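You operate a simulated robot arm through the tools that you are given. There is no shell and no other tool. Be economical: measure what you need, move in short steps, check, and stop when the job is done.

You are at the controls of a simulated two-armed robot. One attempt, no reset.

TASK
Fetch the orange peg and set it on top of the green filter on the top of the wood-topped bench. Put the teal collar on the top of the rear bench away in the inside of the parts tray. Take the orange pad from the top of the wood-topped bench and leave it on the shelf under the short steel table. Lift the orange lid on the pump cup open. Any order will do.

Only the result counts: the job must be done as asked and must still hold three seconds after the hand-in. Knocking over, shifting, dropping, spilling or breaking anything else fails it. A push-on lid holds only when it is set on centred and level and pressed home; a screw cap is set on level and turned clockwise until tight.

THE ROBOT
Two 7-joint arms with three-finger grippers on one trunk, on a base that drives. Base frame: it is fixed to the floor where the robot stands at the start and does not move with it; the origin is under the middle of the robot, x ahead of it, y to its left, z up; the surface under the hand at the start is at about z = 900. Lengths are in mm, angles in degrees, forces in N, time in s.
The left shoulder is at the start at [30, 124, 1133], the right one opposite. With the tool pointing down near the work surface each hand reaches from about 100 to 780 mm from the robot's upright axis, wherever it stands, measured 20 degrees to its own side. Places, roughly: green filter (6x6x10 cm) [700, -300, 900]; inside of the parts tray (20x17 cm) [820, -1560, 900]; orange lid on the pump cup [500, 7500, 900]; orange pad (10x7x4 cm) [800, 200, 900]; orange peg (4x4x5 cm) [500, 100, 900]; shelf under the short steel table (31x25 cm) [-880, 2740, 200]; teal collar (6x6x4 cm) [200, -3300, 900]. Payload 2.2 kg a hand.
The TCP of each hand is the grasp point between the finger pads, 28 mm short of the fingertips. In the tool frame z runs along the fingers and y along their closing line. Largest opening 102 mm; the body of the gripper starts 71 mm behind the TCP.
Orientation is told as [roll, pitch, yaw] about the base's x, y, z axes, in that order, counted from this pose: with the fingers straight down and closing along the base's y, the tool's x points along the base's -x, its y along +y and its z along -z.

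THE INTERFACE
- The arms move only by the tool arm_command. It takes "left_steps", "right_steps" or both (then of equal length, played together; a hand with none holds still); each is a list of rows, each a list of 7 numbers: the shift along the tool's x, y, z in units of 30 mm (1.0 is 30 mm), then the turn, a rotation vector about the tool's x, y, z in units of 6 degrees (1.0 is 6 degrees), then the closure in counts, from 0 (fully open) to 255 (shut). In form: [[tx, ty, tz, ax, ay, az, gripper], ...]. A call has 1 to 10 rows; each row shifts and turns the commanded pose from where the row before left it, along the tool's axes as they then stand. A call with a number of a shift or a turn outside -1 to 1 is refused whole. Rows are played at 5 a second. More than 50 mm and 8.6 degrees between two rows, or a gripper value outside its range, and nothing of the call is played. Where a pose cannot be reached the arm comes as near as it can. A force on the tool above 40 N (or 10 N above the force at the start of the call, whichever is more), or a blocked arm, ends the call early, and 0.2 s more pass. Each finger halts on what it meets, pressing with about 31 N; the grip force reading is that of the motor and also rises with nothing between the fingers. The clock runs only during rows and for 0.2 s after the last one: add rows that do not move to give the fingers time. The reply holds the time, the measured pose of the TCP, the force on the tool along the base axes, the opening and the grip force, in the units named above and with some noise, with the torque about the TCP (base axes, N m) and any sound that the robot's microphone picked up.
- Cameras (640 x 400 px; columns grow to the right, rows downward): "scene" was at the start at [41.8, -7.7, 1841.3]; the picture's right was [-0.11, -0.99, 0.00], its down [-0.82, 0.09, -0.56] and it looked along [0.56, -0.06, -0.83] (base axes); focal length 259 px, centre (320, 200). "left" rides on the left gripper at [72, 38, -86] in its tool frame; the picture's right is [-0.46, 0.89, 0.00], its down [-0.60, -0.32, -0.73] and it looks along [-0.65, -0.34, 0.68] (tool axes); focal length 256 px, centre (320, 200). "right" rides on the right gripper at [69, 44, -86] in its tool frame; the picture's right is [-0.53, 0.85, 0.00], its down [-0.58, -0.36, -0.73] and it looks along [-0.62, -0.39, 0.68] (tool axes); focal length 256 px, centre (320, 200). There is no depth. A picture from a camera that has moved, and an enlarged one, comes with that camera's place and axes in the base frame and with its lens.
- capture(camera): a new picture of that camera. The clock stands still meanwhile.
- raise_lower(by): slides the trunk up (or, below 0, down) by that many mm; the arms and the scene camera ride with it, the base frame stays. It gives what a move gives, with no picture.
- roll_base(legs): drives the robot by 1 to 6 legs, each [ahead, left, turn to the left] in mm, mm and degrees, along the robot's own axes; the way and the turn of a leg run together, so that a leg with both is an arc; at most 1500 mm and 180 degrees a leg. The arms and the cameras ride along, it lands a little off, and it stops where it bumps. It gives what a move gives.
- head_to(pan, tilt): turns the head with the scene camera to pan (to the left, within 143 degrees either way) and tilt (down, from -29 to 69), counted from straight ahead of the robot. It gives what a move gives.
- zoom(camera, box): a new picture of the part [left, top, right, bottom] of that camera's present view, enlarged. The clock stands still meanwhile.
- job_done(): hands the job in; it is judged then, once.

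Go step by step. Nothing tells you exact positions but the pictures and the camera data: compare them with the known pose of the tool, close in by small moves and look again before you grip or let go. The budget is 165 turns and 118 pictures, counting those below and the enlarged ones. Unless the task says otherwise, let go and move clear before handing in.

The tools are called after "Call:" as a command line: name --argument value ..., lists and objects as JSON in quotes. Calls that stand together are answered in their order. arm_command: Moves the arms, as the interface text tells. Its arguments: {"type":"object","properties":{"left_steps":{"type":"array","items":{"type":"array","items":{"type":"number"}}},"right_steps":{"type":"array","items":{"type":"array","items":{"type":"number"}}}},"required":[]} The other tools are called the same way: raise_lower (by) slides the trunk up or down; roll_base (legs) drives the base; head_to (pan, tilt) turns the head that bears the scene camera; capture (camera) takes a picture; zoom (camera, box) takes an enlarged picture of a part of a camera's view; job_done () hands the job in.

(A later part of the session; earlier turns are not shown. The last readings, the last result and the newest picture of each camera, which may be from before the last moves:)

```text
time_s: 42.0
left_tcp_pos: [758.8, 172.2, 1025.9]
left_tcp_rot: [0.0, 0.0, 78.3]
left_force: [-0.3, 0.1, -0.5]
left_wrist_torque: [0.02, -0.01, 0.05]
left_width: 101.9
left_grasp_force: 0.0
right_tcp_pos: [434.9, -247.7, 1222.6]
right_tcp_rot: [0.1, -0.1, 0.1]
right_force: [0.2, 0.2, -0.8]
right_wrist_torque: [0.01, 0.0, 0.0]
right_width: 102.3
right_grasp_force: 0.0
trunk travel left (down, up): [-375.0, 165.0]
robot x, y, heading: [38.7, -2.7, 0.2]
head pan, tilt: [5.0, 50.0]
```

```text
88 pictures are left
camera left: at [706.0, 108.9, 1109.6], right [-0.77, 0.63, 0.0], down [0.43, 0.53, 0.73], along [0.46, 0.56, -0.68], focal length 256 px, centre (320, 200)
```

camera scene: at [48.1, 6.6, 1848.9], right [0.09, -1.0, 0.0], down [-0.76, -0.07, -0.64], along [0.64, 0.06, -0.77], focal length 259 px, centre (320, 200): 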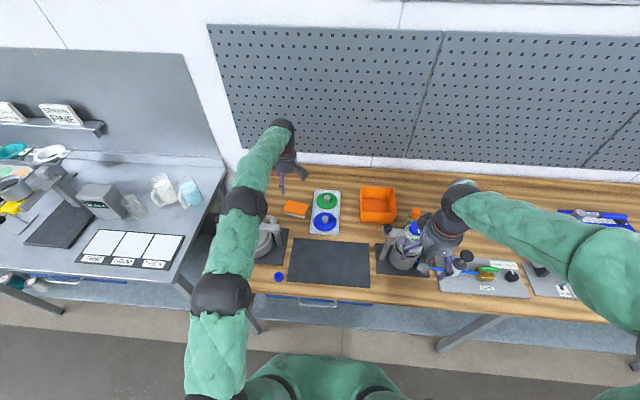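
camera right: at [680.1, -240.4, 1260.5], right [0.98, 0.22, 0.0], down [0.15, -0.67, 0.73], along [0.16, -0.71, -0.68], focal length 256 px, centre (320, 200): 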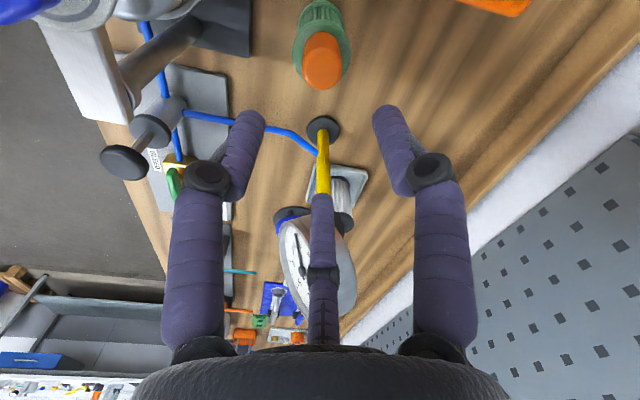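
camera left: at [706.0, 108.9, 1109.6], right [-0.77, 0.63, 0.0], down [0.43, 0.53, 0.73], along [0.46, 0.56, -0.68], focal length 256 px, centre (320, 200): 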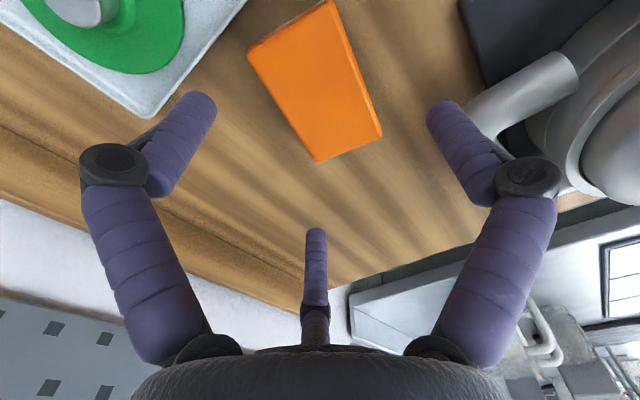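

Corner back-projection gives centre [757, 173], 95×58 mm, yaw 77.3. The hand is aligned, so I'll lower to z≈933 and close.

Call:
arm_command --left_steps '[[0, 0, 0.8, 0, 0, 0.17, 0], [0, 0, 0.8, 0, 0, 0, 0], [0, 0, 0.8, 0, 0, 0, 0], [0, 0, 0.4, 0, 0, 0, 0], [0, 0, 0.28, 0, 0, 0, 0], [0, 0, 0, 0, 0, 0, 0], [0, 0, 0, 0, 0, 0, 255], [0, 0, 0, 0, 0, 0, 255], [0, 0, 0, 0, 0, 0, 255], [0, 0, 0, 0, 0, 0, 255]]'

Call:
arm_command --left_steps '[[0, 0, -0.1, 0, 0, 0, 255], [0, 0, -0.1, 0, 0, 0, 255], [0, 0, -0.2, 0, 0, 0, 255], [0, 0, -0.3, 0, 0, 0, 255], [0, 0, -0.4, 0, 0, 0, 255], [0, 0, -0.5, 0, 0, 0, 255]]'

Call:
capture --camera "left"

```text
time_s: 43.2
left_tcp_pos: [767.0, 174.6, 943.3]
left_tcp_rot: [-1.4, -0.5, 77.4]
left_force: [-3.8, -3.0, 18.0]
left_wrist_torque: [-0.25, -0.24, 0.01]
left_width: 102.9
left_grasp_force: 0.4
right_tcp_pos: [435.2, -246.6, 1222.7]
right_tcp_rot: [0.0, 0.0, 0.0]
right_force: [0.6, -0.5, -1.2]
right_wrist_torque: [-0.01, 0.05, 0.0]
right_width: 101.9
right_grasp_force: 0.0
trunk travel left (down, up): [-375.0, 165.0]
robot x, y, heading: [37.8, -2.8, -0.0]
head pan, tilt: [5.0, 50.0]
stopped in row 6 (left hand): the force on the tool passed its limit at 43 N (the readings are from after the stop); the commanded pose is now the measured one
```

```text
time_s: 43.8
left_tcp_pos: [773.5, 177.5, 958.2]
left_tcp_rot: [-2.4, -0.5, 77.9]
left_force: [-5.3, 0.1, 18.8]
left_wrist_torque: [0.03, 0.28, 0.03]
left_width: 3.3
left_grasp_force: 28.7
right_tcp_pos: [434.3, -245.5, 1222.5]
right_tcp_rot: [0.0, 0.0, 0.0]
right_force: [-0.2, 0.1, 0.2]
right_wrist_torque: [0.04, 0.04, 0.02]
right_width: 102.1
right_grasp_force: 0.2
trunk travel left (down, up): [-375.0, 165.0]
robot x, y, heading: [39.9, -1.9, -0.0]
head pan, tilt: [5.0, 50.0]
stopped in row 2 (left hand): the force on the tool passed its limit at 47 N (the readings are from after the stop); the commanded pose is now the measured one
```

```text
87 pictures are left
camera left: at [716.8, 114.9, 1039.5], right [-0.77, 0.64, -0.03], down [0.41, 0.52, 0.75], along [0.5, 0.56, -0.66], focal length 256 px, centre (320, 200)
```

left: 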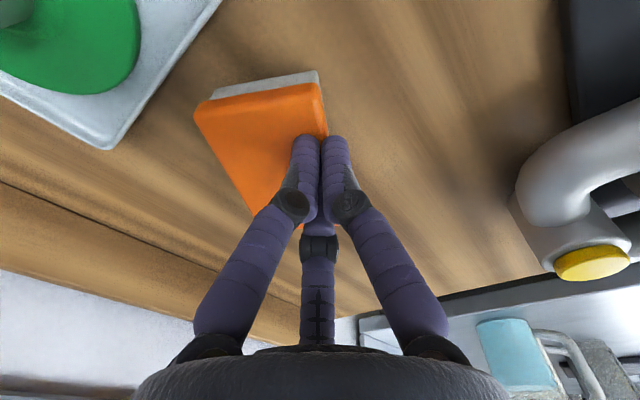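

The descent was blocked early and the fingers closed on top of the pad. I'll lift straight up, open and look again.

Call:
arm_command --left_steps '[[0, 0, -0.5, 0, 0, 0, 255], [0, 0, -0.8, 0, 0, 0, 255], [0, 0, -0.8, 0, 0, 0, 255], [0, 0, -0.8, 0, 0, 0, 255], [0, 0, 0, 0, 0, 0, 0], [0, 0, 0, 0, 0, 0, 0], [0, 0, 0, 0, 0, 0, 0]]'

Call:
capture --camera "left"

Call:
capture --camera "scene"

```text
time_s: 45.4
left_tcp_pos: [767.3, 177.6, 1037.4]
left_tcp_rot: [-1.9, -0.4, 77.7]
left_force: [0.2, -0.4, 1.2]
left_wrist_torque: [0.0, 0.01, 0.04]
left_width: 101.8
left_grasp_force: 0.0
right_tcp_pos: [435.1, -247.8, 1222.9]
right_tcp_rot: [-0.1, 0.1, 0.0]
right_force: [-1.2, 0.8, -0.3]
right_wrist_torque: [0.02, -0.01, -0.01]
right_width: 101.8
right_grasp_force: 0.0
trunk travel left (down, up): [-375.0, 165.0]
robot x, y, heading: [41.1, -1.0, 0.0]
head pan, tilt: [5.0, 50.0]
```

```text
86 pictures are left
camera left: at [712.0, 114.8, 1120.3], right [-0.77, 0.64, -0.03], down [0.41, 0.52, 0.75], along [0.49, 0.56, -0.67], focal length 256 px, centre (320, 200)
```

left: 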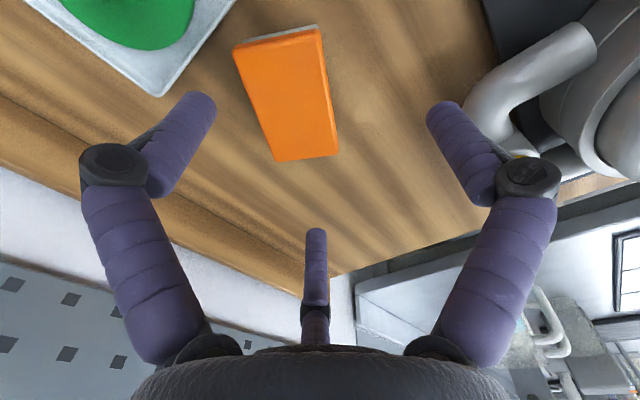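

```text
85 pictures are left
camera scene: at [87.4, 6.2, 1848.9], right [0.09, -1.0, 0.0], down [-0.76, -0.07, -0.64], along [0.64, 0.06, -0.77], focal length 259 px, centre (320, 200)
```

scene: 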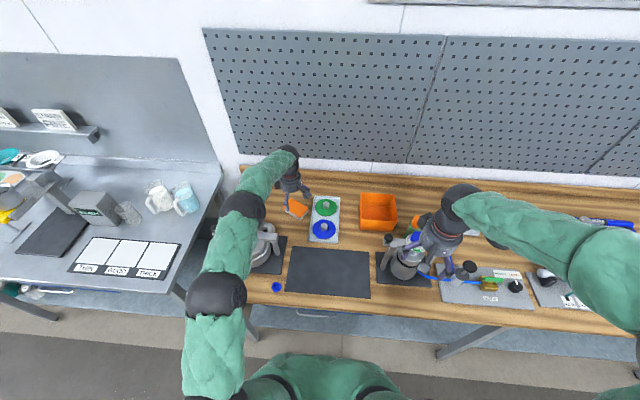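

The cause of the block isn't clear: either the forearm met the pot's knob, or something near the fingers did. I'll zoom in on the pot and on the pad from the scene camera.

Call:
zoom --camera "scene" --box '[200, 130, 350, 300]'

Call:
zoom --camera "left" --box '[200, 0, 380, 180]'

```text
2.35 times, centred on (275, 215) of scene
camera zoom: at [87.4, 6.2, 1848.9], right [0.09, -1.0, 0.0], down [-0.76, -0.07, -0.64], along [0.64, 0.06, -0.77], focal length 610 px, centre (426, 165)
```

zoom: 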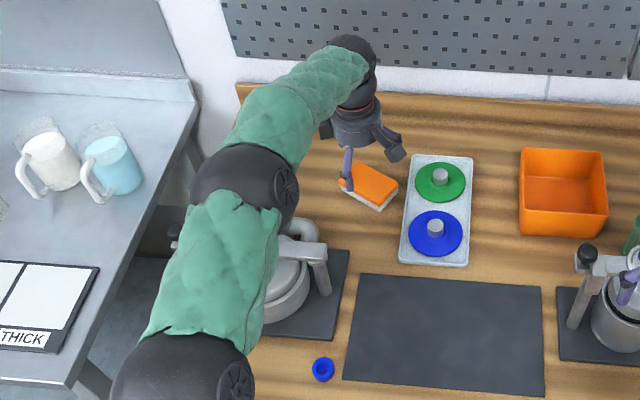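

```text
2.22 times, centred on (290, 90) of left
camera zoom: at [712.0, 114.8, 1120.3], right [-0.77, 0.64, -0.03], down [0.41, 0.52, 0.75], along [0.49, 0.56, -0.67], focal length 569 px, centre (387, 444)
```

zoom: 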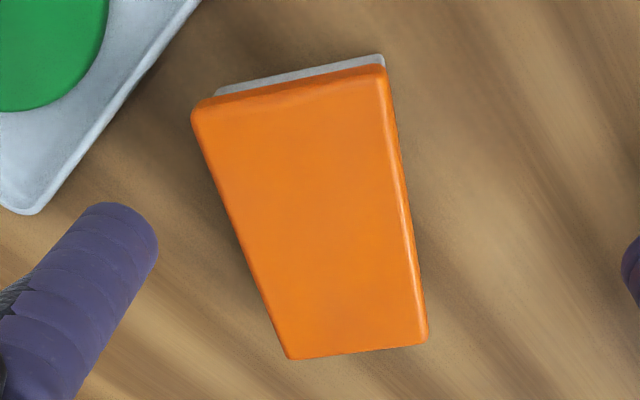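

The pad got pushed about 40 mm back and turned; it now sits near [797, 177] with yaw ≈ 61, still flat. I'll roll 45 mm further ahead and straighten and turn the hand to match.

Call:
roll_base --legs '[[45, 0, 0]]'

Call:
arm_command --left_steps '[[0, 0, 0, -0.067, -0.31, 0, 0], [0, 0, 0, 0, 0, 0.95, 0], [0, 0, 0, 0, 0, 0.95, 0], [0, 0, 0, 0, 0, 0.9, 0], [0, 0, 0, 0, 0, 0, 0]]'

Call:
capture --camera "left"

```text
time_s: 46.3
left_tcp_pos: [813.4, 178.8, 1036.6]
left_tcp_rot: [-1.8, -0.5, 77.7]
left_force: [0.3, 0.1, -0.9]
left_wrist_torque: [-0.02, 0.06, -0.03]
left_width: 102.0
left_grasp_force: 0.0
right_tcp_pos: [482.2, -246.2, 1222.4]
right_tcp_rot: [0.1, 0.1, 0.0]
right_force: [0.5, -0.7, -0.2]
right_wrist_torque: [-0.02, 0.05, 0.01]
right_width: 101.9
right_grasp_force: 0.1
trunk travel left (down, up): [-375.0, 165.0]
robot x, y, heading: [89.5, -4.9, 0.4]
head pan, tilt: [5.0, 50.0]
```

```text
time_s: 47.5
left_tcp_pos: [813.0, 178.1, 1037.6]
left_tcp_rot: [-0.8, -2.6, 60.9]
left_force: [0.6, 0.5, 0.2]
left_wrist_torque: [0.02, -0.02, 0.04]
left_width: 101.8
left_grasp_force: 0.0
right_tcp_pos: [481.1, -247.4, 1222.7]
right_tcp_rot: [0.0, 0.0, -0.1]
right_force: [-0.6, -0.3, -0.3]
right_wrist_torque: [-0.01, -0.05, 0.0]
right_width: 101.9
right_grasp_force: 0.0
trunk travel left (down, up): [-375.0, 165.0]
robot x, y, heading: [85.8, -2.4, 0.1]
head pan, tilt: [5.0, 50.0]
```

```text
82 pictures are left
camera left: at [740.9, 130.9, 1118.0], right [-0.55, 0.84, 0.01], down [0.55, 0.35, 0.76], along [0.64, 0.42, -0.65], focal length 256 px, centre (320, 200)
```

left: 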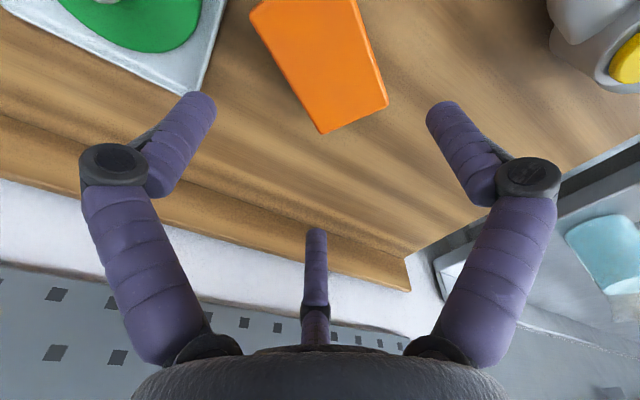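

Now pad centre ≈ [800, 177], yaw 60.5. I'll level the hand, centre it, and lower to z≈965 for a close look.

Call:
arm_command --left_steps '[[0.24, 0.36, 0, -0.13, 0.43, 0, 0], [0, 0, 0.6, 0, 0, 0, 0], [0, 0, 0.6, 0, 0, 0, 0], [0, 0, 0.6, 0, 0, 0, 0], [0, 0, 0.6, 0, 0, 0, 0], [0, 0, 0, 0, 0, 0, 0]]'

Call:
capture --camera "left"

Call:
zoom --camera "scene" --box '[230, 120, 350, 240]'

```text
time_s: 48.9
left_tcp_pos: [801.9, 178.3, 963.2]
left_tcp_rot: [0.0, 0.0, 60.9]
left_force: [-0.2, 0.1, -0.1]
left_wrist_torque: [0.05, 0.0, 0.02]
left_width: 102.1
left_grasp_force: 0.0
right_tcp_pos: [480.1, -246.9, 1222.6]
right_tcp_rot: [0.1, 0.0, 0.0]
right_force: [0.3, 0.1, 0.3]
right_wrist_torque: [-0.01, -0.01, 0.02]
right_width: 102.0
right_grasp_force: 0.0
trunk travel left (down, up): [-375.0, 165.0]
robot x, y, heading: [85.6, -0.4, 0.1]
head pan, tilt: [5.0, 50.0]
```

```text
81 pictures are left
camera left: at [733.2, 133.3, 1048.5], right [-0.55, 0.84, 0.0], down [0.57, 0.37, 0.73], along [0.61, 0.4, -0.68], focal length 256 px, centre (320, 200)
```

left: 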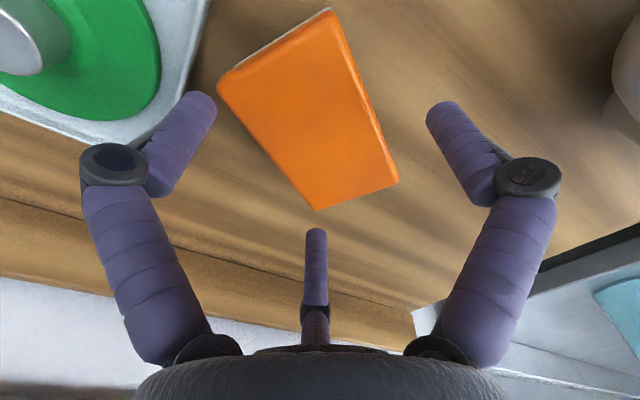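

```text
3.33 times, centred on (290, 180) of scene
camera zoom: at [132.3, 6.3, 1848.9], right [0.09, -1.0, 0.0], down [-0.76, -0.07, -0.64], along [0.64, 0.06, -0.77], focal length 865 px, centre (420, 267)
```

zoom: 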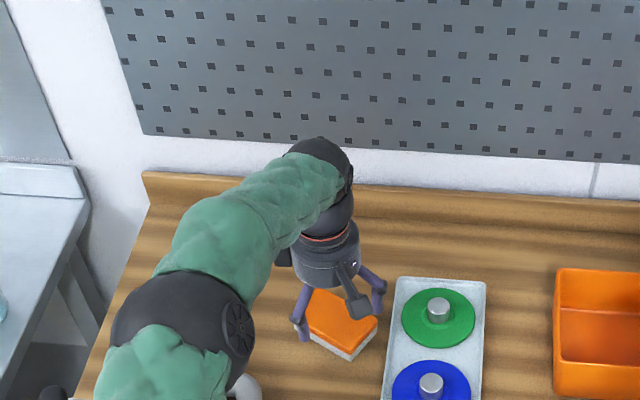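

All looks clear around the fingers now. I'll go down in small checked steps.

Call:
arm_command --left_steps '[[0, 0, 0.2, 0, 0, 0, 0], [0, 0, 0.2, 0, 0, 0, 0], [0, 0, 0.2, 0, 0, 0, 0], [0, 0, 0, 0, 0, 0, 0]]'

Call:
capture --camera "left"

```text
time_s: 49.9
left_tcp_pos: [799.8, 178.8, 946.4]
left_tcp_rot: [-0.1, 0.0, 60.9]
left_force: [-0.1, -0.7, 0.5]
left_wrist_torque: [0.0, -0.02, -0.04]
left_width: 101.9
left_grasp_force: 0.1
right_tcp_pos: [481.1, -247.9, 1222.3]
right_tcp_rot: [0.0, 0.0, 0.0]
right_force: [0.0, -0.1, -0.4]
right_wrist_torque: [-0.05, 0.0, 0.0]
right_width: 102.0
right_grasp_force: 0.0
trunk travel left (down, up): [-375.0, 165.0]
robot x, y, heading: [83.3, 1.6, -0.0]
head pan, tilt: [5.0, 50.0]
```

```text
79 pictures are left
camera left: at [732.3, 132.8, 1030.6], right [-0.55, 0.84, 0.0], down [0.57, 0.37, 0.73], along [0.61, 0.4, -0.68], focal length 256 px, centre (320, 200)
```

left: 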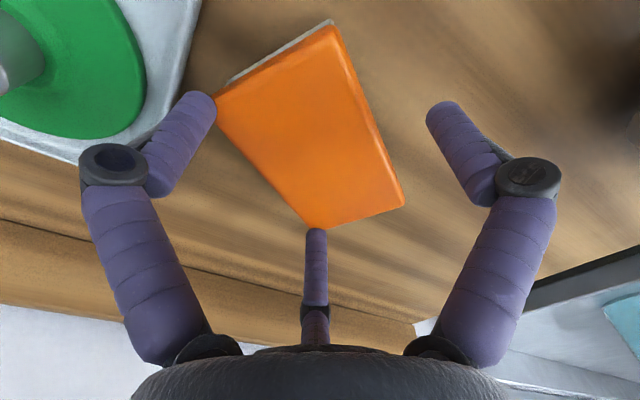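

The picture shows that the hand really has three fingers closing to the centre (at tool angles 90°, -30°, -150°), and one of them had landed on the pad's corner. With yaw ≈ 0 one finger faces one long side and two face the other, clear of the tray, so I'll raise and turn back to yaw 0.

Call:
arm_command --left_steps '[[0, 0, -0.9, 0, 0, 0, 0], [0, 0, -0.9, 0, 0, 0, 0], [0, 0, -0.9, 0, 0, 0, 0], [0, 0, 0, 0, 0, 0.97, 0], [0, 0, 0, 0, 0, 0.97, 0], [0, 0, 0, 0, 0, 0.97, 0], [0, 0, 0, 0, 0, 0.97, 0], [0, 0, 0, 0, 0, 0.97, 0], [0, 0, 0, 0, 0, 0.97, 0], [0, 0, 0, 0, 0, 0.97, 0]]'

Call:
arm_command --left_steps '[[0, 0, 0, 0, 0, 0.97, 0], [0, 0, 0, 0, 0, 0.97, 0], [0, 0, 0, 0, 0, 0.97, 0], [0, 0, 0, 0, 0, 0.37, 0], [0.3, 0.1, 0, 0, 0, 0, 0], [0, 0, 0, 0, 0, 0, 0]]'

Call:
capture --camera "left"

```text
time_s: 52.1
left_tcp_pos: [799.5, 177.4, 1028.9]
left_tcp_rot: [0.0, -0.1, 20.2]
left_force: [-0.2, -0.1, 0.1]
left_wrist_torque: [0.01, -0.02, 0.01]
left_width: 101.9
left_grasp_force: 0.1
right_tcp_pos: [481.9, -247.2, 1222.8]
right_tcp_rot: [0.0, 0.0, 0.0]
right_force: [-0.2, 0.3, -0.3]
right_wrist_torque: [-0.01, 0.01, 0.0]
right_width: 102.1
right_grasp_force: 0.0
trunk travel left (down, up): [-375.0, 165.0]
robot x, y, heading: [82.6, -1.3, -0.1]
head pan, tilt: [5.0, 50.0]
```

```text
time_s: 53.5
left_tcp_pos: [790.1, 179.4, 1027.6]
left_tcp_rot: [0.1, 0.0, 0.6]
left_force: [0.1, 0.2, -0.3]
left_wrist_torque: [0.02, 0.01, 0.02]
left_width: 102.0
left_grasp_force: 0.1
right_tcp_pos: [481.3, -248.2, 1221.8]
right_tcp_rot: [0.1, 0.1, 0.0]
right_force: [0.0, -0.7, 0.7]
right_wrist_torque: [-0.03, 0.03, 0.01]
right_width: 102.1
right_grasp_force: 0.0
trunk travel left (down, up): [-375.0, 165.0]
robot x, y, heading: [82.7, -1.8, -0.1]
head pan, tilt: [5.0, 50.0]
```

```text
78 pictures are left
camera left: at [718.0, 216.8, 1113.0], right [0.46, 0.89, 0.0], down [0.61, -0.31, 0.73], along [0.65, -0.33, -0.68], focal length 256 px, centre (320, 200)
```

left: 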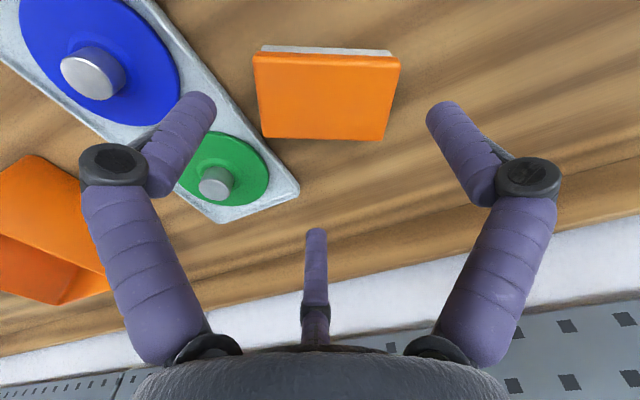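

The pad is now nicely lined up with the three fingers: centre [800, 180]. I'll offset the hand for the two-against-one grip and lower without closing.

Call:
arm_command --left_steps '[[0.09, 0.25, 0, 0, 0, 0, 0], [0, 0, 0.8, 0, 0, 0, 0], [0, 0, 0.8, 0, 0, 0, 0], [0, 0, 0.7, 0, 0, 0, 0], [0, 0, 0.4, 0, 0, 0, 0], [0, 0, 0.2, 0, 0, 0, 0], [0, 0, 0.2, 0, 0, 0, 0], [0, 0, 0, 0, 0, 0, 0]]'

Call:
capture --camera "left"

```text
time_s: 55.3
left_tcp_pos: [788.0, 188.0, 937.9]
left_tcp_rot: [0.0, -0.1, 0.5]
left_force: [0.0, 0.1, 0.5]
left_wrist_torque: [0.01, -0.02, -0.02]
left_width: 101.9
left_grasp_force: 0.1
right_tcp_pos: [481.2, -248.1, 1223.3]
right_tcp_rot: [0.0, -0.1, 0.0]
right_force: [-0.3, 0.5, 0.1]
right_wrist_torque: [0.01, -0.01, 0.02]
right_width: 101.7
right_grasp_force: 0.0
trunk travel left (down, up): [-375.0, 165.0]
robot x, y, heading: [84.2, -1.2, -0.1]
head pan, tilt: [5.0, 50.0]
```

```text
77 pictures are left
camera left: at [715.0, 224.9, 1021.2], right [0.46, 0.89, 0.0], down [0.61, -0.31, 0.73], along [0.65, -0.33, -0.68], focal length 256 px, centre (320, 200)
```

left: 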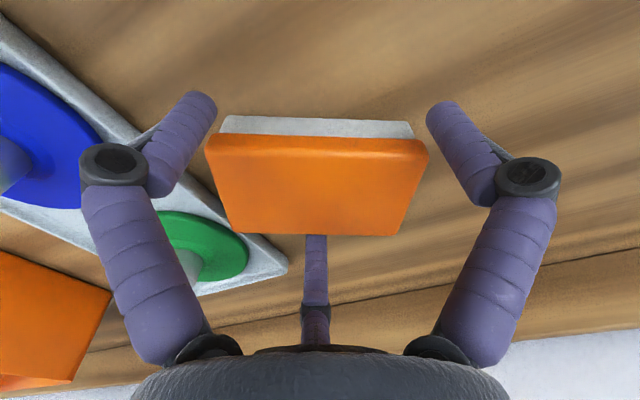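

No contact and the fingers straddle the pad properly. I'll lower a further 4 mm and close.

Call:
arm_command --left_steps '[[0, 0, 0.13, 0, 0, 0, 0], [0, 0, 0, 0, 0, 0, 60], [0, 0, 0, 0, 0, 0, 255], [0, 0, 0, 0, 0, 0, 255], [0, 0, 0, 0, 0, 0, 255], [0, 0, 0, 0, 0, 0, 255]]'

Call:
capture --camera "left"

```text
time_s: 56.7
left_tcp_pos: [787.5, 188.3, 932.4]
left_tcp_rot: [0.0, 0.0, 0.5]
left_force: [1.4, -0.5, 3.7]
left_wrist_torque: [0.04, -0.22, 0.04]
left_width: 85.7
left_grasp_force: 31.3
right_tcp_pos: [480.1, -247.4, 1222.9]
right_tcp_rot: [0.1, 0.0, -0.1]
right_force: [-0.2, 0.4, -0.6]
right_wrist_torque: [-0.01, 0.0, 0.0]
right_width: 101.9
right_grasp_force: 0.1
trunk travel left (down, up): [-375.0, 165.0]
robot x, y, heading: [84.9, 1.6, -0.2]
head pan, tilt: [5.0, 50.0]
```

```text
76 pictures are left
camera left: at [714.9, 225.1, 1017.1], right [0.46, 0.89, 0.0], down [0.61, -0.31, 0.73], along [0.65, -0.33, -0.68], focal length 256 px, centre (320, 200)
```

left: 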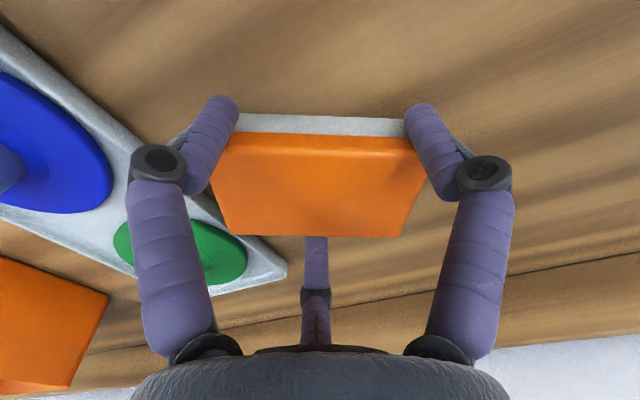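

The grip closed at 85.7 mm, as the three-finger geometry predicts. I'll lift slowly.

Call:
arm_command --left_steps '[[0, 0, -0.1, 0, 0, 0, 255], [0, 0, -0.15, 0, 0, 0, 255], [0, 0, -0.25, 0, 0, 0, 255], [0, 0, -0.4, 0, 0, 0, 255], [0, 0, -0.5, 0, 0, 0, 255], [0, 0, -0.5, 0, 0, 0, 255], [0, 0, -0.5, 0, 0, 0, 255]]'

Call:
capture --camera "left"

```text
time_s: 58.3
left_tcp_pos: [789.1, 187.4, 1003.5]
left_tcp_rot: [0.2, 0.0, 0.5]
left_force: [-0.3, -0.5, -1.1]
left_wrist_torque: [0.0, -0.01, -0.01]
left_width: 85.8
left_grasp_force: 31.4
right_tcp_pos: [480.7, -247.2, 1223.1]
right_tcp_rot: [0.1, 0.0, -0.1]
right_force: [0.3, -0.7, -0.5]
right_wrist_torque: [0.02, -0.02, -0.01]
right_width: 102.0
right_grasp_force: 0.1
trunk travel left (down, up): [-375.0, 165.0]
robot x, y, heading: [85.1, -1.4, -0.0]
head pan, tilt: [5.0, 50.0]
```

```text
75 pictures are left
camera left: at [716.4, 224.9, 1088.4], right [0.46, 0.89, 0.0], down [0.61, -0.31, 0.73], along [0.65, -0.33, -0.68], focal length 256 px, centre (320, 200)
```

left: 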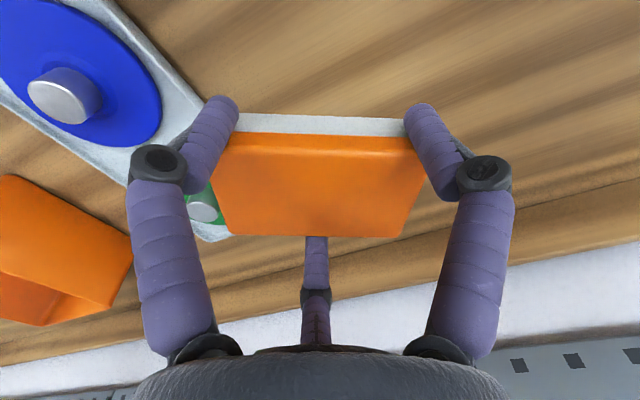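

The pad is held. I'll raise it and pull the hand in over the bench for driving.

Call:
arm_command --left_steps '[[0, 0, -0.8, 0, 0, 0, 255], [0, 0, -0.8, 0, 0, 0, 255], [0, 0, -0.8, 0, 0, 0, 255], [0, 0, -0.8, 0, 0, 0, 255], [0, 0, -0.8, 0, 0, 0, 255], [0.2, 0, -0.8, 0, 0, 0, 255], [0.5, 0, -0.8, 0, 0, 0, 255], [0.8, 0, -0.8, 0, 0, 0, 255], [0.8, 0, -0.8, 0, 0, 0, 255], [0.8, 0, -0.6, 0, 0, 0, 255]]'

Call:
arm_command --left_steps '[[0.8, 0, 0, 0, 0, 0, 255], [0.9, 0, 0, 0, 0, 0, 255], [0.9, 0, 0, 0, 0, 0, 255], [0.9, 0, 0, 0, 0, 0, 255], [0.9, 0, 0, 0, 0, 0, 255], [0.9, 0, 0, 0, 0, 0, 255], [0.9, 0, 0, 0, 0, 0, 255], [0.9, 0, 0, 0, 0, 0, 255], [0.9, 0, 0, 0, 0, 0, 255], [0.5, 0, 0, 0, 0, 0, 255]]' --right_steps '[[0.3, 0, 0, 0, 0, 0, 0], [0.3, 0, 0, 0, 0, 0, 0], [0.3, 0, 0, 0, 0, 0, 0], [0.3, 0, 0, 0, 0, 0, 0], [0.3, 0, 0, 0, 0, 0, 0], [0.3, 0, 0, 0, 0, 0, 0], [0.3, 0, 0, 0, 0, 0, 0], [0.3, 0, 0, 0, 0, 0, 0], [0.3, 0, 0, 0, 0, 0, 0], [0.3, 0, 0, 0, 0, 0, 0]]'

Call:
capture --camera "scene"

```text
time_s: 60.5
left_tcp_pos: [693.5, 187.2, 1238.3]
left_tcp_rot: [0.0, -0.1, 0.5]
left_force: [0.2, -0.3, -1.8]
left_wrist_torque: [-0.02, -0.03, 0.02]
left_width: 85.4
left_grasp_force: 30.7
right_tcp_pos: [479.4, -246.5, 1223.2]
right_tcp_rot: [0.0, 0.1, 0.0]
right_force: [-0.3, 0.0, 0.4]
right_wrist_torque: [0.03, -0.03, 0.02]
right_width: 102.3
right_grasp_force: 0.0
trunk travel left (down, up): [-375.0, 165.0]
robot x, y, heading: [84.0, 0.3, -0.1]
head pan, tilt: [5.0, 50.0]
```

```text
time_s: 62.7
left_tcp_pos: [439.6, 183.9, 1234.5]
left_tcp_rot: [0.0, 0.0, 0.4]
left_force: [-0.6, 0.4, -0.8]
left_wrist_torque: [0.03, -0.03, -0.03]
left_width: 85.7
left_grasp_force: 31.1
right_tcp_pos: [388.7, -246.4, 1223.5]
right_tcp_rot: [0.0, -0.1, -0.1]
right_force: [-0.3, 0.2, -0.2]
right_wrist_torque: [0.03, -0.03, 0.0]
right_width: 102.0
right_grasp_force: 0.2
trunk travel left (down, up): [-375.0, 165.0]
robot x, y, heading: [83.2, -0.5, -0.1]
head pan, tilt: [5.0, 50.0]
```

```text
74 pictures are left
camera scene: at [132.0, 6.4, 1848.9], right [0.09, -1.0, 0.0], down [-0.76, -0.07, -0.64], along [0.64, 0.06, -0.77], focal length 259 px, centre (320, 200)
```

scene: 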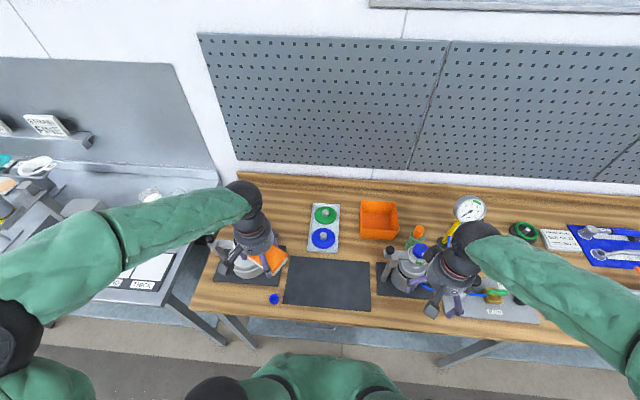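

The peg is fine on its filter and the pad is held. I'll raise the trunk for clearance, back off into the aisle and turn left, then look ahead.

Call:
raise_lower --by 120

Call:
roll_base --legs '[[-210, 0, 0], [0, 0, 90]]'

Call:
head_to --pan 0 --tilt 30

Call:
capture --camera "scene"

```text
time_s: 64.2
left_tcp_pos: [440.6, 185.2, 1355.8]
left_tcp_rot: [0.0, 0.0, 0.4]
left_force: [0.5, 0.7, -1.5]
left_wrist_torque: [0.03, 0.02, 0.0]
left_width: 85.7
left_grasp_force: 30.9
right_tcp_pos: [389.3, -247.0, 1343.6]
right_tcp_rot: [-0.1, 0.0, 0.1]
right_force: [-0.3, 0.1, -0.1]
right_wrist_torque: [0.0, 0.01, -0.01]
right_width: 101.9
right_grasp_force: 0.0
trunk travel left (down, up): [-495.0, 45.0]
robot x, y, heading: [83.4, -0.4, -0.0]
head pan, tilt: [5.0, 50.0]
```

```text
time_s: 69.7
left_tcp_pos: [-312.5, 349.2, 1357.3]
left_tcp_rot: [-0.1, -0.1, 91.9]
left_force: [0.0, 0.0, -1.1]
left_wrist_torque: [-0.03, 0.02, 0.0]
left_width: 85.6
left_grasp_force: 31.1
right_tcp_pos: [121.6, 309.1, 1343.6]
right_tcp_rot: [-0.1, 0.1, 91.4]
right_force: [-0.3, 0.2, 0.1]
right_wrist_torque: [0.0, 0.0, 0.02]
right_width: 101.9
right_grasp_force: 0.1
trunk travel left (down, up): [-495.0, 45.0]
robot x, y, heading: [-119.4, 1.5, 91.5]
head pan, tilt: [5.0, 50.0]
```

```text
time_s: 70.5
left_tcp_pos: [-311.1, 349.4, 1355.6]
left_tcp_rot: [0.0, -0.1, 91.9]
left_force: [-0.4, -0.1, -1.2]
left_wrist_torque: [-0.01, -0.01, 0.01]
left_width: 85.3
left_grasp_force: 30.7
right_tcp_pos: [121.5, 309.5, 1343.7]
right_tcp_rot: [0.1, 0.0, 91.5]
right_force: [-0.5, 0.2, -0.5]
right_wrist_torque: [0.0, -0.01, -0.01]
right_width: 101.7
right_grasp_force: 0.1
trunk travel left (down, up): [-495.0, 45.0]
robot x, y, heading: [-115.6, 0.2, 91.7]
head pan, tilt: [0.0, 30.0]
```

```text
73 pictures are left
camera scene: at [-118.8, 59.4, 1998.4], right [1.0, 0.02, 0.0], down [0.01, -0.5, -0.87], along [-0.02, 0.87, -0.5], focal length 259 px, centre (320, 200)
```

scene: 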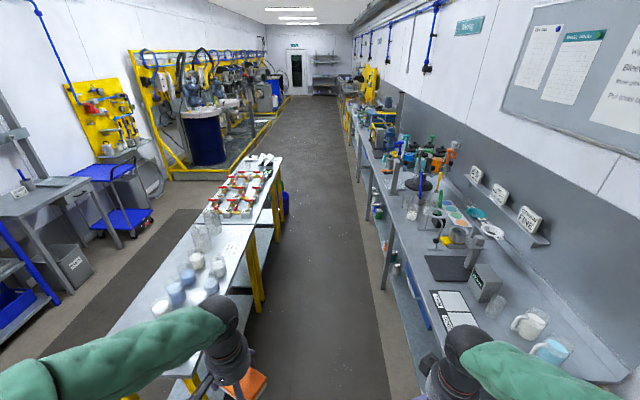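

The aisle ahead is free. I'll drive to y≈2860, then turn left to face the short table.

Call:
roll_base --legs '[[0, 0, -1.7], [1430, 0, 0], [1430, 0, 0], [0, 0, 90]]'

Call:
head_to --pan 0 --tilt 55

Call:
capture --camera "scene"

```text
time_s: 88.3
left_tcp_pos: [-446.3, 2648.9, 1355.9]
left_tcp_rot: [0.1, -0.1, 177.7]
left_force: [-0.3, 0.9, 0.5]
left_wrist_torque: [0.0, -0.03, 0.0]
left_width: 85.6
left_grasp_force: 30.3
right_tcp_pos: [-374.9, 3078.0, 1343.9]
right_tcp_rot: [0.0, -0.1, 177.1]
right_force: [0.4, 1.0, -0.1]
right_wrist_torque: [-0.01, -0.02, 0.04]
right_width: 101.7
right_grasp_force: 0.1
trunk travel left (down, up): [-495.0, 45.0]
robot x, y, heading: [-80.1, 2813.5, 177.2]
head pan, tilt: [0.0, 30.0]
```

```text
time_s: 89.2
left_tcp_pos: [-446.5, 2648.4, 1355.8]
left_tcp_rot: [0.0, -0.1, 177.8]
left_force: [0.2, 0.4, -0.2]
left_wrist_torque: [-0.04, 0.01, -0.01]
left_width: 85.7
left_grasp_force: 30.9
right_tcp_pos: [-373.3, 3079.1, 1343.8]
right_tcp_rot: [0.1, 0.1, 177.1]
right_force: [-0.5, -0.1, 0.2]
right_wrist_torque: [0.01, 0.01, 0.01]
right_width: 102.0
right_grasp_force: 0.1
trunk travel left (down, up): [-495.0, 45.0]
robot x, y, heading: [-82.0, 2814.5, 177.0]
head pan, tilt: [0.0, 55.0]
```

```text
72 pictures are left
camera scene: at [-124.0, 2818.4, 1962.5], right [0.05, 1.0, 0.0], down [0.82, -0.04, -0.57], along [-0.57, 0.03, -0.82], focal length 259 px, centre (320, 200)
```

scene: 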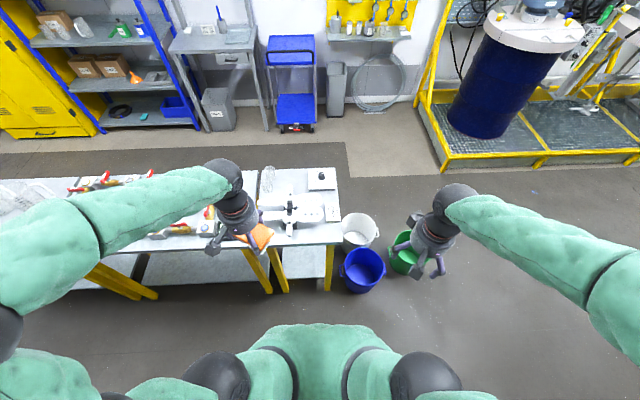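

I see the short table: legs at y≈2589 and 2909, shelf front edge at about [-723, 2747]. I'll line the left hand up with the shelf's middle, square up and lower the trunk while still well clear of the table.

Call:
roll_base --legs '[[0, -116, 3]]'

Call:
raise_lower --by -495

Call:
capture --camera "scene"

```text
time_s: 90.4
left_tcp_pos: [-431.9, 2746.5, 1355.6]
left_tcp_rot: [0.0, -0.1, -179.4]
left_force: [1.2, -0.1, -1.1]
left_wrist_torque: [-0.01, -0.03, 0.01]
left_width: 85.7
left_grasp_force: 31.2
right_tcp_pos: [-384.5, 3179.4, 1343.4]
right_tcp_rot: [0.0, 0.0, -179.8]
right_force: [0.2, -0.3, -0.5]
right_wrist_torque: [-0.01, -0.02, 0.01]
right_width: 101.9
right_grasp_force: 0.0
trunk travel left (down, up): [-495.0, 45.0]
robot x, y, heading: [-83.2, 2935.9, -180.0]
head pan, tilt: [0.0, 55.0]
```

```text
refused: -495 is not a number from -400 to 400
```

```text
71 pictures are left
camera scene: at [-121.1, 2932.5, 1962.4], right [0.0, 1.0, 0.0], down [0.82, 0.0, -0.57], along [-0.57, 0.0, -0.82], focal length 259 px, centre (320, 200)
```

scene: 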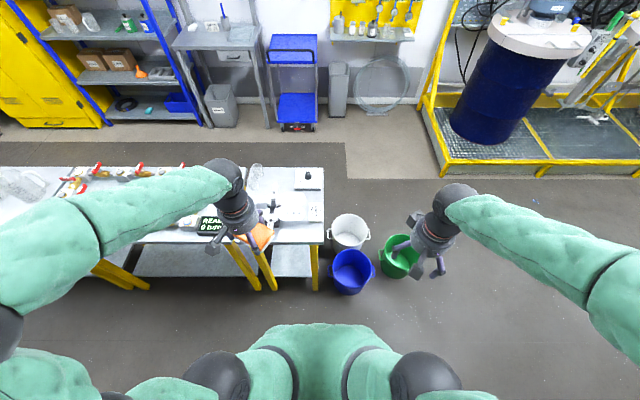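

Square now, and the hand is at y≈2746. I'll lower the trunk in two steps.

Call:
raise_lower --by -400

Call:
raise_lower --by -94

Call:
arm_command --left_steps '[[0, 0, 0.9, 0, 0, 0, 255], [0, 0, 0.9, 0, 0, 0, 255], [0, 0, 0.9, 0, 0, 0, 255], [0, 0, 0.9, 0, 0, 0, 255], [0, 0, 0.9, 0, 0, 0, 255], [0, 0, 0.9, 0, 0, 0, 255], [0, 0, 0.9, 0, 0, 0, 255], [0, 0, 0.9, 0, 0, 0, 255], [0, 0, 0.9, 0, 0, 0, 255], [0, 0, 0.9, 0, 0, 0, 255]]'

Call:
capture --camera "scene"

```text
time_s: 94.2
left_tcp_pos: [-434.8, 2747.5, 956.3]
left_tcp_rot: [0.0, -0.1, -179.2]
left_force: [0.1, 0.5, -0.1]
left_wrist_torque: [-0.03, 0.0, 0.02]
left_width: 85.8
left_grasp_force: 31.0
right_tcp_pos: [-385.7, 3179.6, 944.7]
right_tcp_rot: [0.1, -0.1, -179.7]
right_force: [0.1, 1.0, 0.3]
right_wrist_torque: [-0.02, 0.01, 0.01]
right_width: 102.2
right_grasp_force: 0.1
trunk travel left (down, up): [-95.0, 445.0]
robot x, y, heading: [-78.7, 2935.1, -180.0]
head pan, tilt: [0.0, 55.0]
```

```text
time_s: 95.5
left_tcp_pos: [-433.7, 2746.5, 862.5]
left_tcp_rot: [0.1, -0.1, -179.3]
left_force: [-0.6, -0.9, -1.1]
left_wrist_torque: [0.0, -0.04, 0.0]
left_width: 86.0
left_grasp_force: 31.3
right_tcp_pos: [-385.1, 3178.2, 850.4]
right_tcp_rot: [0.1, 0.0, -179.8]
right_force: [0.4, 0.0, 0.3]
right_wrist_torque: [-0.01, -0.03, 0.03]
right_width: 102.1
right_grasp_force: 0.0
trunk travel left (down, up): [-1.0, 539.0]
robot x, y, heading: [-73.0, 2934.3, -180.1]
head pan, tilt: [0.0, 55.0]
```

```text
time_s: 97.7
left_tcp_pos: [-433.0, 2745.8, 589.1]
left_tcp_rot: [0.0, -0.2, -179.4]
left_force: [-0.3, 1.1, -1.0]
left_wrist_torque: [0.0, -0.05, -0.03]
left_width: 85.6
left_grasp_force: 31.7
right_tcp_pos: [-385.1, 3178.6, 849.7]
right_tcp_rot: [0.1, 0.1, -179.8]
right_force: [-0.1, 0.3, 0.6]
right_wrist_torque: [0.0, 0.0, -0.02]
right_width: 102.1
right_grasp_force: 0.1
trunk travel left (down, up): [-1.0, 539.0]
robot x, y, heading: [-78.9, 2932.6, -180.0]
head pan, tilt: [0.0, 55.0]
```

```text
70 pictures are left
camera scene: at [-121.2, 2933.2, 1468.4], right [0.0, 1.0, 0.0], down [0.82, 0.0, -0.57], along [-0.57, 0.0, -0.82], focal length 259 px, centre (320, 200)
```

scene: 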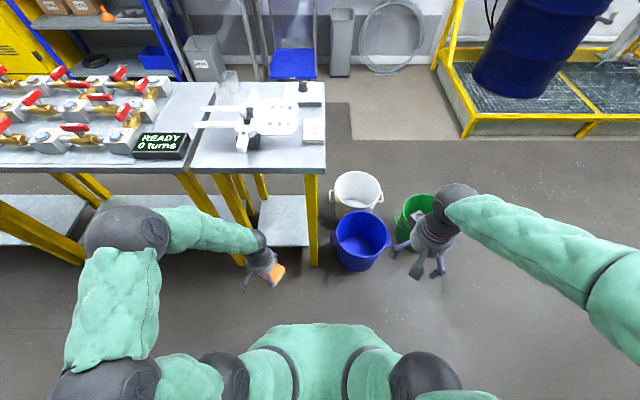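

The arm lowers well with the table clear. I'll continue down to z≈290 and see where the elbow goes.

Call:
arm_command --left_steps '[[0, 0, 1, 0, 0, 0, 255], [0, 0, 1, 0, 0, 0, 255], [0, 0, 1, 0, 0, 0, 255], [0, 0, 1, 0, 0, 0, 255], [0, 0, 1, 0, 0, 0, 255], [0, 0, 1, 0, 0, 0, 255], [0, 0, 1, 0, 0, 0, 255], [0, 0, 1, 0, 0, 0, 255], [0, 0, 1, 0, 0, 0, 255], [0, 0, 0.8, 0, 0, 0, 255]]'

Call:
capture --camera "scene"

Call:
capture --camera "left"

```text
time_s: 99.9
left_tcp_pos: [-435.7, 2746.5, 297.4]
left_tcp_rot: [0.0, -0.1, -179.3]
left_force: [0.0, -0.3, -0.9]
left_wrist_torque: [0.02, -0.01, 0.0]
left_width: 85.9
left_grasp_force: 31.3
right_tcp_pos: [-385.4, 3179.4, 849.2]
right_tcp_rot: [0.1, 0.1, -179.8]
right_force: [-0.1, 1.3, -0.1]
right_wrist_torque: [-0.02, 0.0, 0.02]
right_width: 102.0
right_grasp_force: 0.1
trunk travel left (down, up): [-1.0, 539.0]
robot x, y, heading: [-80.6, 2930.7, -179.6]
head pan, tilt: [0.0, 55.0]
```

```text
69 pictures are left
camera scene: at [-121.2, 2933.3, 1468.4], right [0.0, 1.0, 0.0], down [0.82, 0.0, -0.57], along [-0.57, 0.0, -0.82], focal length 259 px, centre (320, 200)
```

scene: 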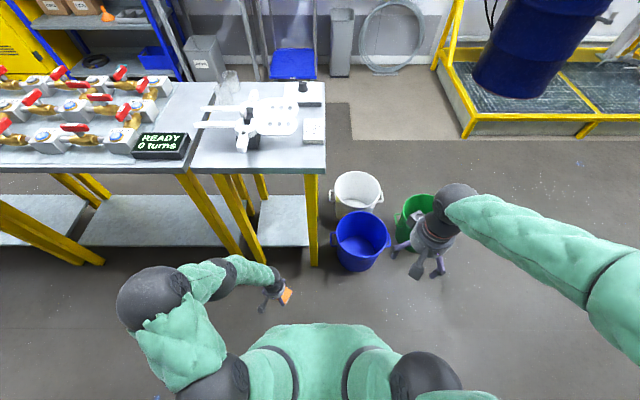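

```text
68 pictures are left
camera left: at [-363.0, 2709.0, 382.4], right [-0.45, -0.89, 0.0], down [-0.61, 0.31, 0.73], along [-0.65, 0.33, -0.68], focal length 256 px, centre (320, 200)
```

left: 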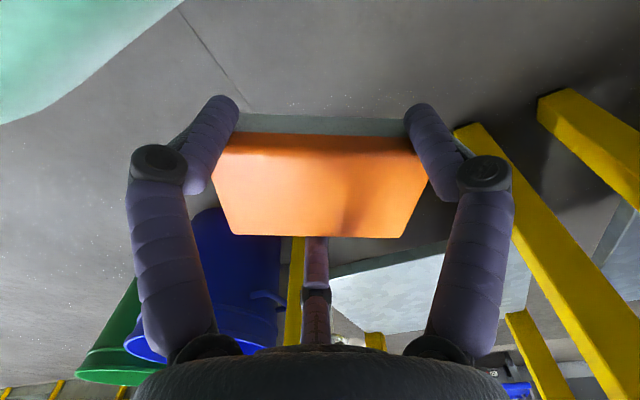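

The elbow stays well back of the table. I'll extend the hand forward 200 mm at this height and check the elbow and the legs' clearance.

Call:
arm_command --left_steps '[[-0.7, 0, 0, 0, 0, 0, 255], [-0.7, 0, 0, 0, 0, 0, 255], [-0.7, 0, 0, 0, 0, 0, 255], [-0.7, 0, 0, 0, 0, 0, 255], [-0.7, 0, 0, 0, 0, 0, 255], [-0.7, 0, 0, 0, 0, 0, 255], [-0.7, 0, 0, 0, 0, 0, 255], [-0.7, 0, 0, 0, 0, 0, 255], [-0.7, 0, 0, 0, 0, 0, 255], [-0.4, 0, 0, 0, 0, 0, 255]]'

Call:
capture --camera "scene"

Call:
capture --camera "left"

```text
time_s: 102.1
left_tcp_pos: [-636.4, 2743.6, 297.8]
left_tcp_rot: [0.0, -0.1, -179.3]
left_force: [-0.5, 0.4, -1.0]
left_wrist_torque: [-0.01, -0.05, 0.0]
left_width: 85.7
left_grasp_force: 30.9
right_tcp_pos: [-385.1, 3178.6, 849.7]
right_tcp_rot: [0.1, 0.1, -179.8]
right_force: [0.4, -0.1, 0.2]
right_wrist_torque: [0.01, 0.0, 0.01]
right_width: 101.8
right_grasp_force: 0.0
trunk travel left (down, up): [-1.0, 539.0]
robot x, y, heading: [-78.4, 2933.1, -179.8]
head pan, tilt: [0.0, 55.0]
```

```text
67 pictures are left
camera scene: at [-121.3, 2933.3, 1468.4], right [0.0, 1.0, 0.0], down [0.82, 0.0, -0.57], along [-0.57, 0.0, -0.82], focal length 259 px, centre (320, 200)
```

scene: 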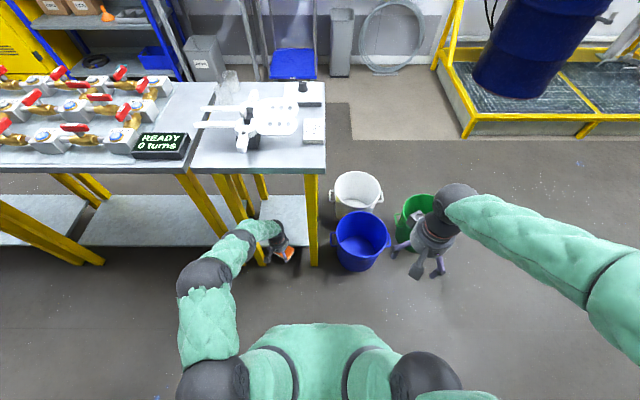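

```text
66 pictures are left
camera left: at [-563.8, 2706.7, 382.0], right [-0.45, -0.89, 0.0], down [-0.61, 0.31, 0.73], along [-0.65, 0.33, -0.68], focal length 256 px, centre (320, 200)
```

left: 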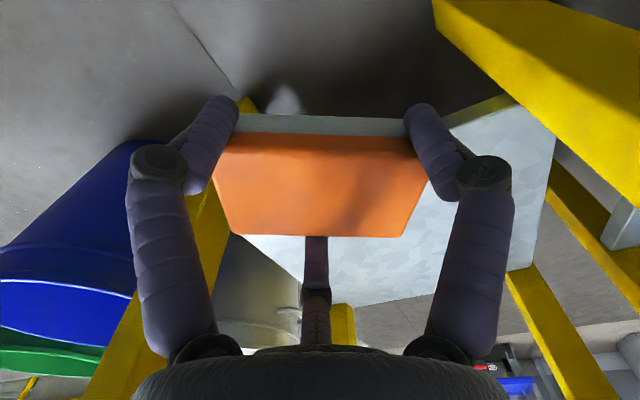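

The shelf is clearly visible between the legs and the hand is centred. I'll roll forward 110 mm, then extend further to about x = -855.

Call:
roll_base --legs '[[110, 0, 0]]'

Call:
arm_command --left_steps '[[-0.6, -0.1, 0, 0, 0, 0, 255], [-0.6, 0, 0, 0, 0, 0, 255], [-0.6, 0, 0, 0, 0, 0, 255], [-0.6, 0, 0, 0, 0, 0, 255], [-0.6, 0, 0, 0, 0, 0, 255], [-0.4, 0, 0, 0, 0, 0, 255], [0, 0, 0, 0, 0, 0, 255]]'

Call:
capture --camera "left"

Call:
capture --camera "scene"

```text
time_s: 103.3
left_tcp_pos: [-748.3, 2743.1, 297.2]
left_tcp_rot: [0.0, 0.0, -179.2]
left_force: [0.3, -0.1, -0.7]
left_wrist_torque: [0.01, -0.02, -0.01]
left_width: 85.5
left_grasp_force: 30.8
right_tcp_pos: [-497.0, 3178.3, 849.1]
right_tcp_rot: [0.0, 0.2, -179.8]
right_force: [-0.2, 0.4, -0.1]
right_wrist_torque: [-0.02, -0.04, 0.03]
right_width: 101.8
right_grasp_force: 0.1
trunk travel left (down, up): [-1.0, 539.0]
robot x, y, heading: [-194.0, 2935.7, -179.7]
head pan, tilt: [0.0, 55.0]
```

```text
time_s: 104.9
left_tcp_pos: [-836.0, 2748.2, 303.4]
left_tcp_rot: [0.0, 0.0, -179.3]
left_force: [0.1, -0.1, -0.9]
left_wrist_torque: [-0.01, -0.04, -0.03]
left_width: 85.8
left_grasp_force: 31.2
left hand out of reach, approached as far as the arm can: row 5, 6
right_tcp_pos: [-497.5, 3178.5, 849.1]
right_tcp_rot: [0.1, 0.1, -179.9]
right_force: [-0.2, 0.5, 0.1]
right_wrist_torque: [0.0, 0.02, -0.03]
right_width: 102.0
right_grasp_force: 0.1
trunk travel left (down, up): [-1.0, 539.0]
robot x, y, heading: [-191.0, 2935.4, -179.7]
head pan, tilt: [0.0, 55.0]
```

```text
65 pictures are left
camera left: at [-763.8, 2711.2, 389.1], right [-0.45, -0.89, 0.0], down [-0.61, 0.31, 0.73], along [-0.65, 0.33, -0.68], focal length 256 px, centre (320, 200)
```

left: 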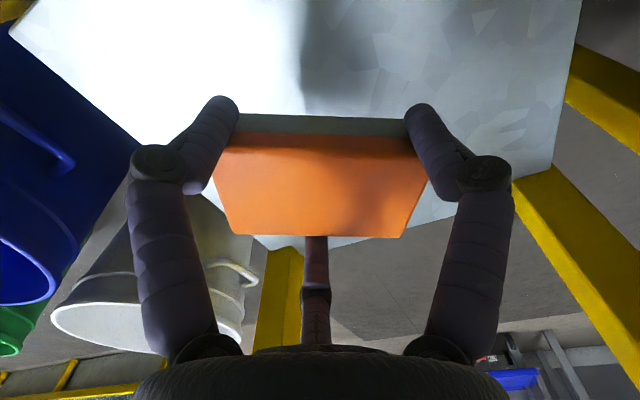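

```text
64 pictures are left
camera scene: at [-233.7, 2933.0, 1468.4], right [0.0, 1.0, 0.0], down [0.82, 0.0, -0.57], along [-0.57, 0.0, -0.82], focal length 259 px, centre (320, 200)
```

scene: 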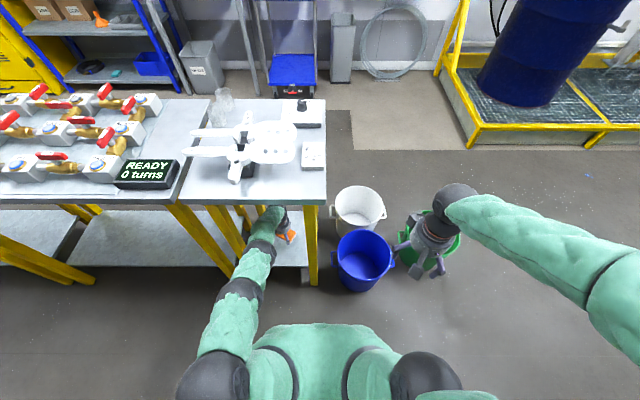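

The arm is nearly at full stretch; the shelf spans x -715…-1005, y 2582…2907 at z≈200. I'll roll 50 mm ahead, then lower straight down.

Call:
roll_base --legs '[[50, 0, 0]]'

Call:
arm_command --left_steps '[[0.4, 0, 0.3, 0, 0, 0, 255], [0.4, 0, 0.4, 0, 0, 0, 255], [0, 0, 0.4, 0, 0, 0, 255], [0, 0, 0.4, 0, 0, 0, 255], [0, 0, 0.3, 0, 0, 0, 255], [0, 0, 0, 0, 0, 0, 255]]'

Call:
capture --camera "left"

```text
time_s: 105.8
left_tcp_pos: [-886.5, 2747.3, 304.9]
left_tcp_rot: [0.0, 0.0, -179.2]
left_force: [0.2, -0.5, -1.9]
left_wrist_torque: [0.01, -0.03, 0.03]
left_width: 85.7
left_grasp_force: 31.0
right_tcp_pos: [-549.3, 3177.7, 849.7]
right_tcp_rot: [0.0, 0.0, -179.7]
right_force: [0.0, 0.4, -0.3]
right_wrist_torque: [0.0, 0.0, 0.02]
right_width: 101.9
right_grasp_force: 0.0
trunk travel left (down, up): [-1.0, 539.0]
robot x, y, heading: [-242.5, 2931.7, -179.7]
head pan, tilt: [0.0, 55.0]
```

```text
time_s: 107.2
left_tcp_pos: [-854.0, 2749.7, 258.1]
left_tcp_rot: [0.0, 0.1, -179.2]
left_force: [-0.5, -0.1, -0.9]
left_wrist_torque: [-0.01, -0.01, 0.05]
left_width: 85.6
left_grasp_force: 30.7
left hand out of reach, approached as far as the arm can: row 4, 5
right_tcp_pos: [-548.9, 3177.6, 849.6]
right_tcp_rot: [0.1, 0.0, -179.7]
right_force: [-0.8, -0.4, 0.3]
right_wrist_torque: [0.04, 0.0, 0.0]
right_width: 101.9
right_grasp_force: 0.1
trunk travel left (down, up): [-1.0, 539.0]
robot x, y, heading: [-243.0, 2932.1, -179.6]
head pan, tilt: [0.0, 55.0]
```

```text
63 pictures are left
camera left: at [-781.2, 2712.7, 343.0], right [-0.45, -0.89, 0.0], down [-0.61, 0.31, 0.73], along [-0.65, 0.33, -0.68], focal length 256 px, centre (320, 200)
```

left: 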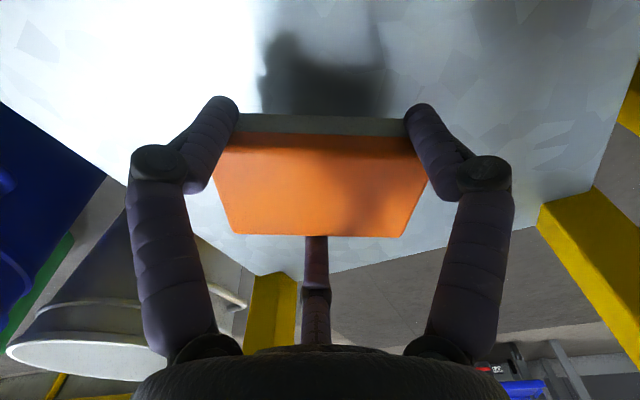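

Reach limits the last bit, so I'll pull back about 25 mm while lowering to just above the shelf.

Call:
arm_command --left_steps '[[0.4, 0, 0, 0, 0, 0, 255], [0.4, 0, 0.2, 0, 0, 0, 255], [0, 0, 0.2, 0, 0, 0, 255], [0, 0, 0.15, 0, 0, 0, 255], [0, 0, 0, 0, 0, 0, 255]]'

```text
time_s: 108.5
left_tcp_pos: [-830.5, 2749.5, 241.2]
left_tcp_rot: [0.0, -0.1, -179.1]
left_force: [0.2, 0.6, -1.2]
left_wrist_torque: [0.02, 0.01, -0.02]
left_width: 85.7
left_grasp_force: 31.5
right_tcp_pos: [-548.5, 3178.5, 848.7]
right_tcp_rot: [0.0, 0.1, -179.8]
right_force: [0.5, -0.2, 0.5]
right_wrist_torque: [-0.02, -0.01, -0.01]
right_width: 102.1
right_grasp_force: 0.0
trunk travel left (down, up): [-1.0, 539.0]
robot x, y, heading: [-241.1, 2929.1, -179.9]
head pan, tilt: [0.0, 55.0]
```

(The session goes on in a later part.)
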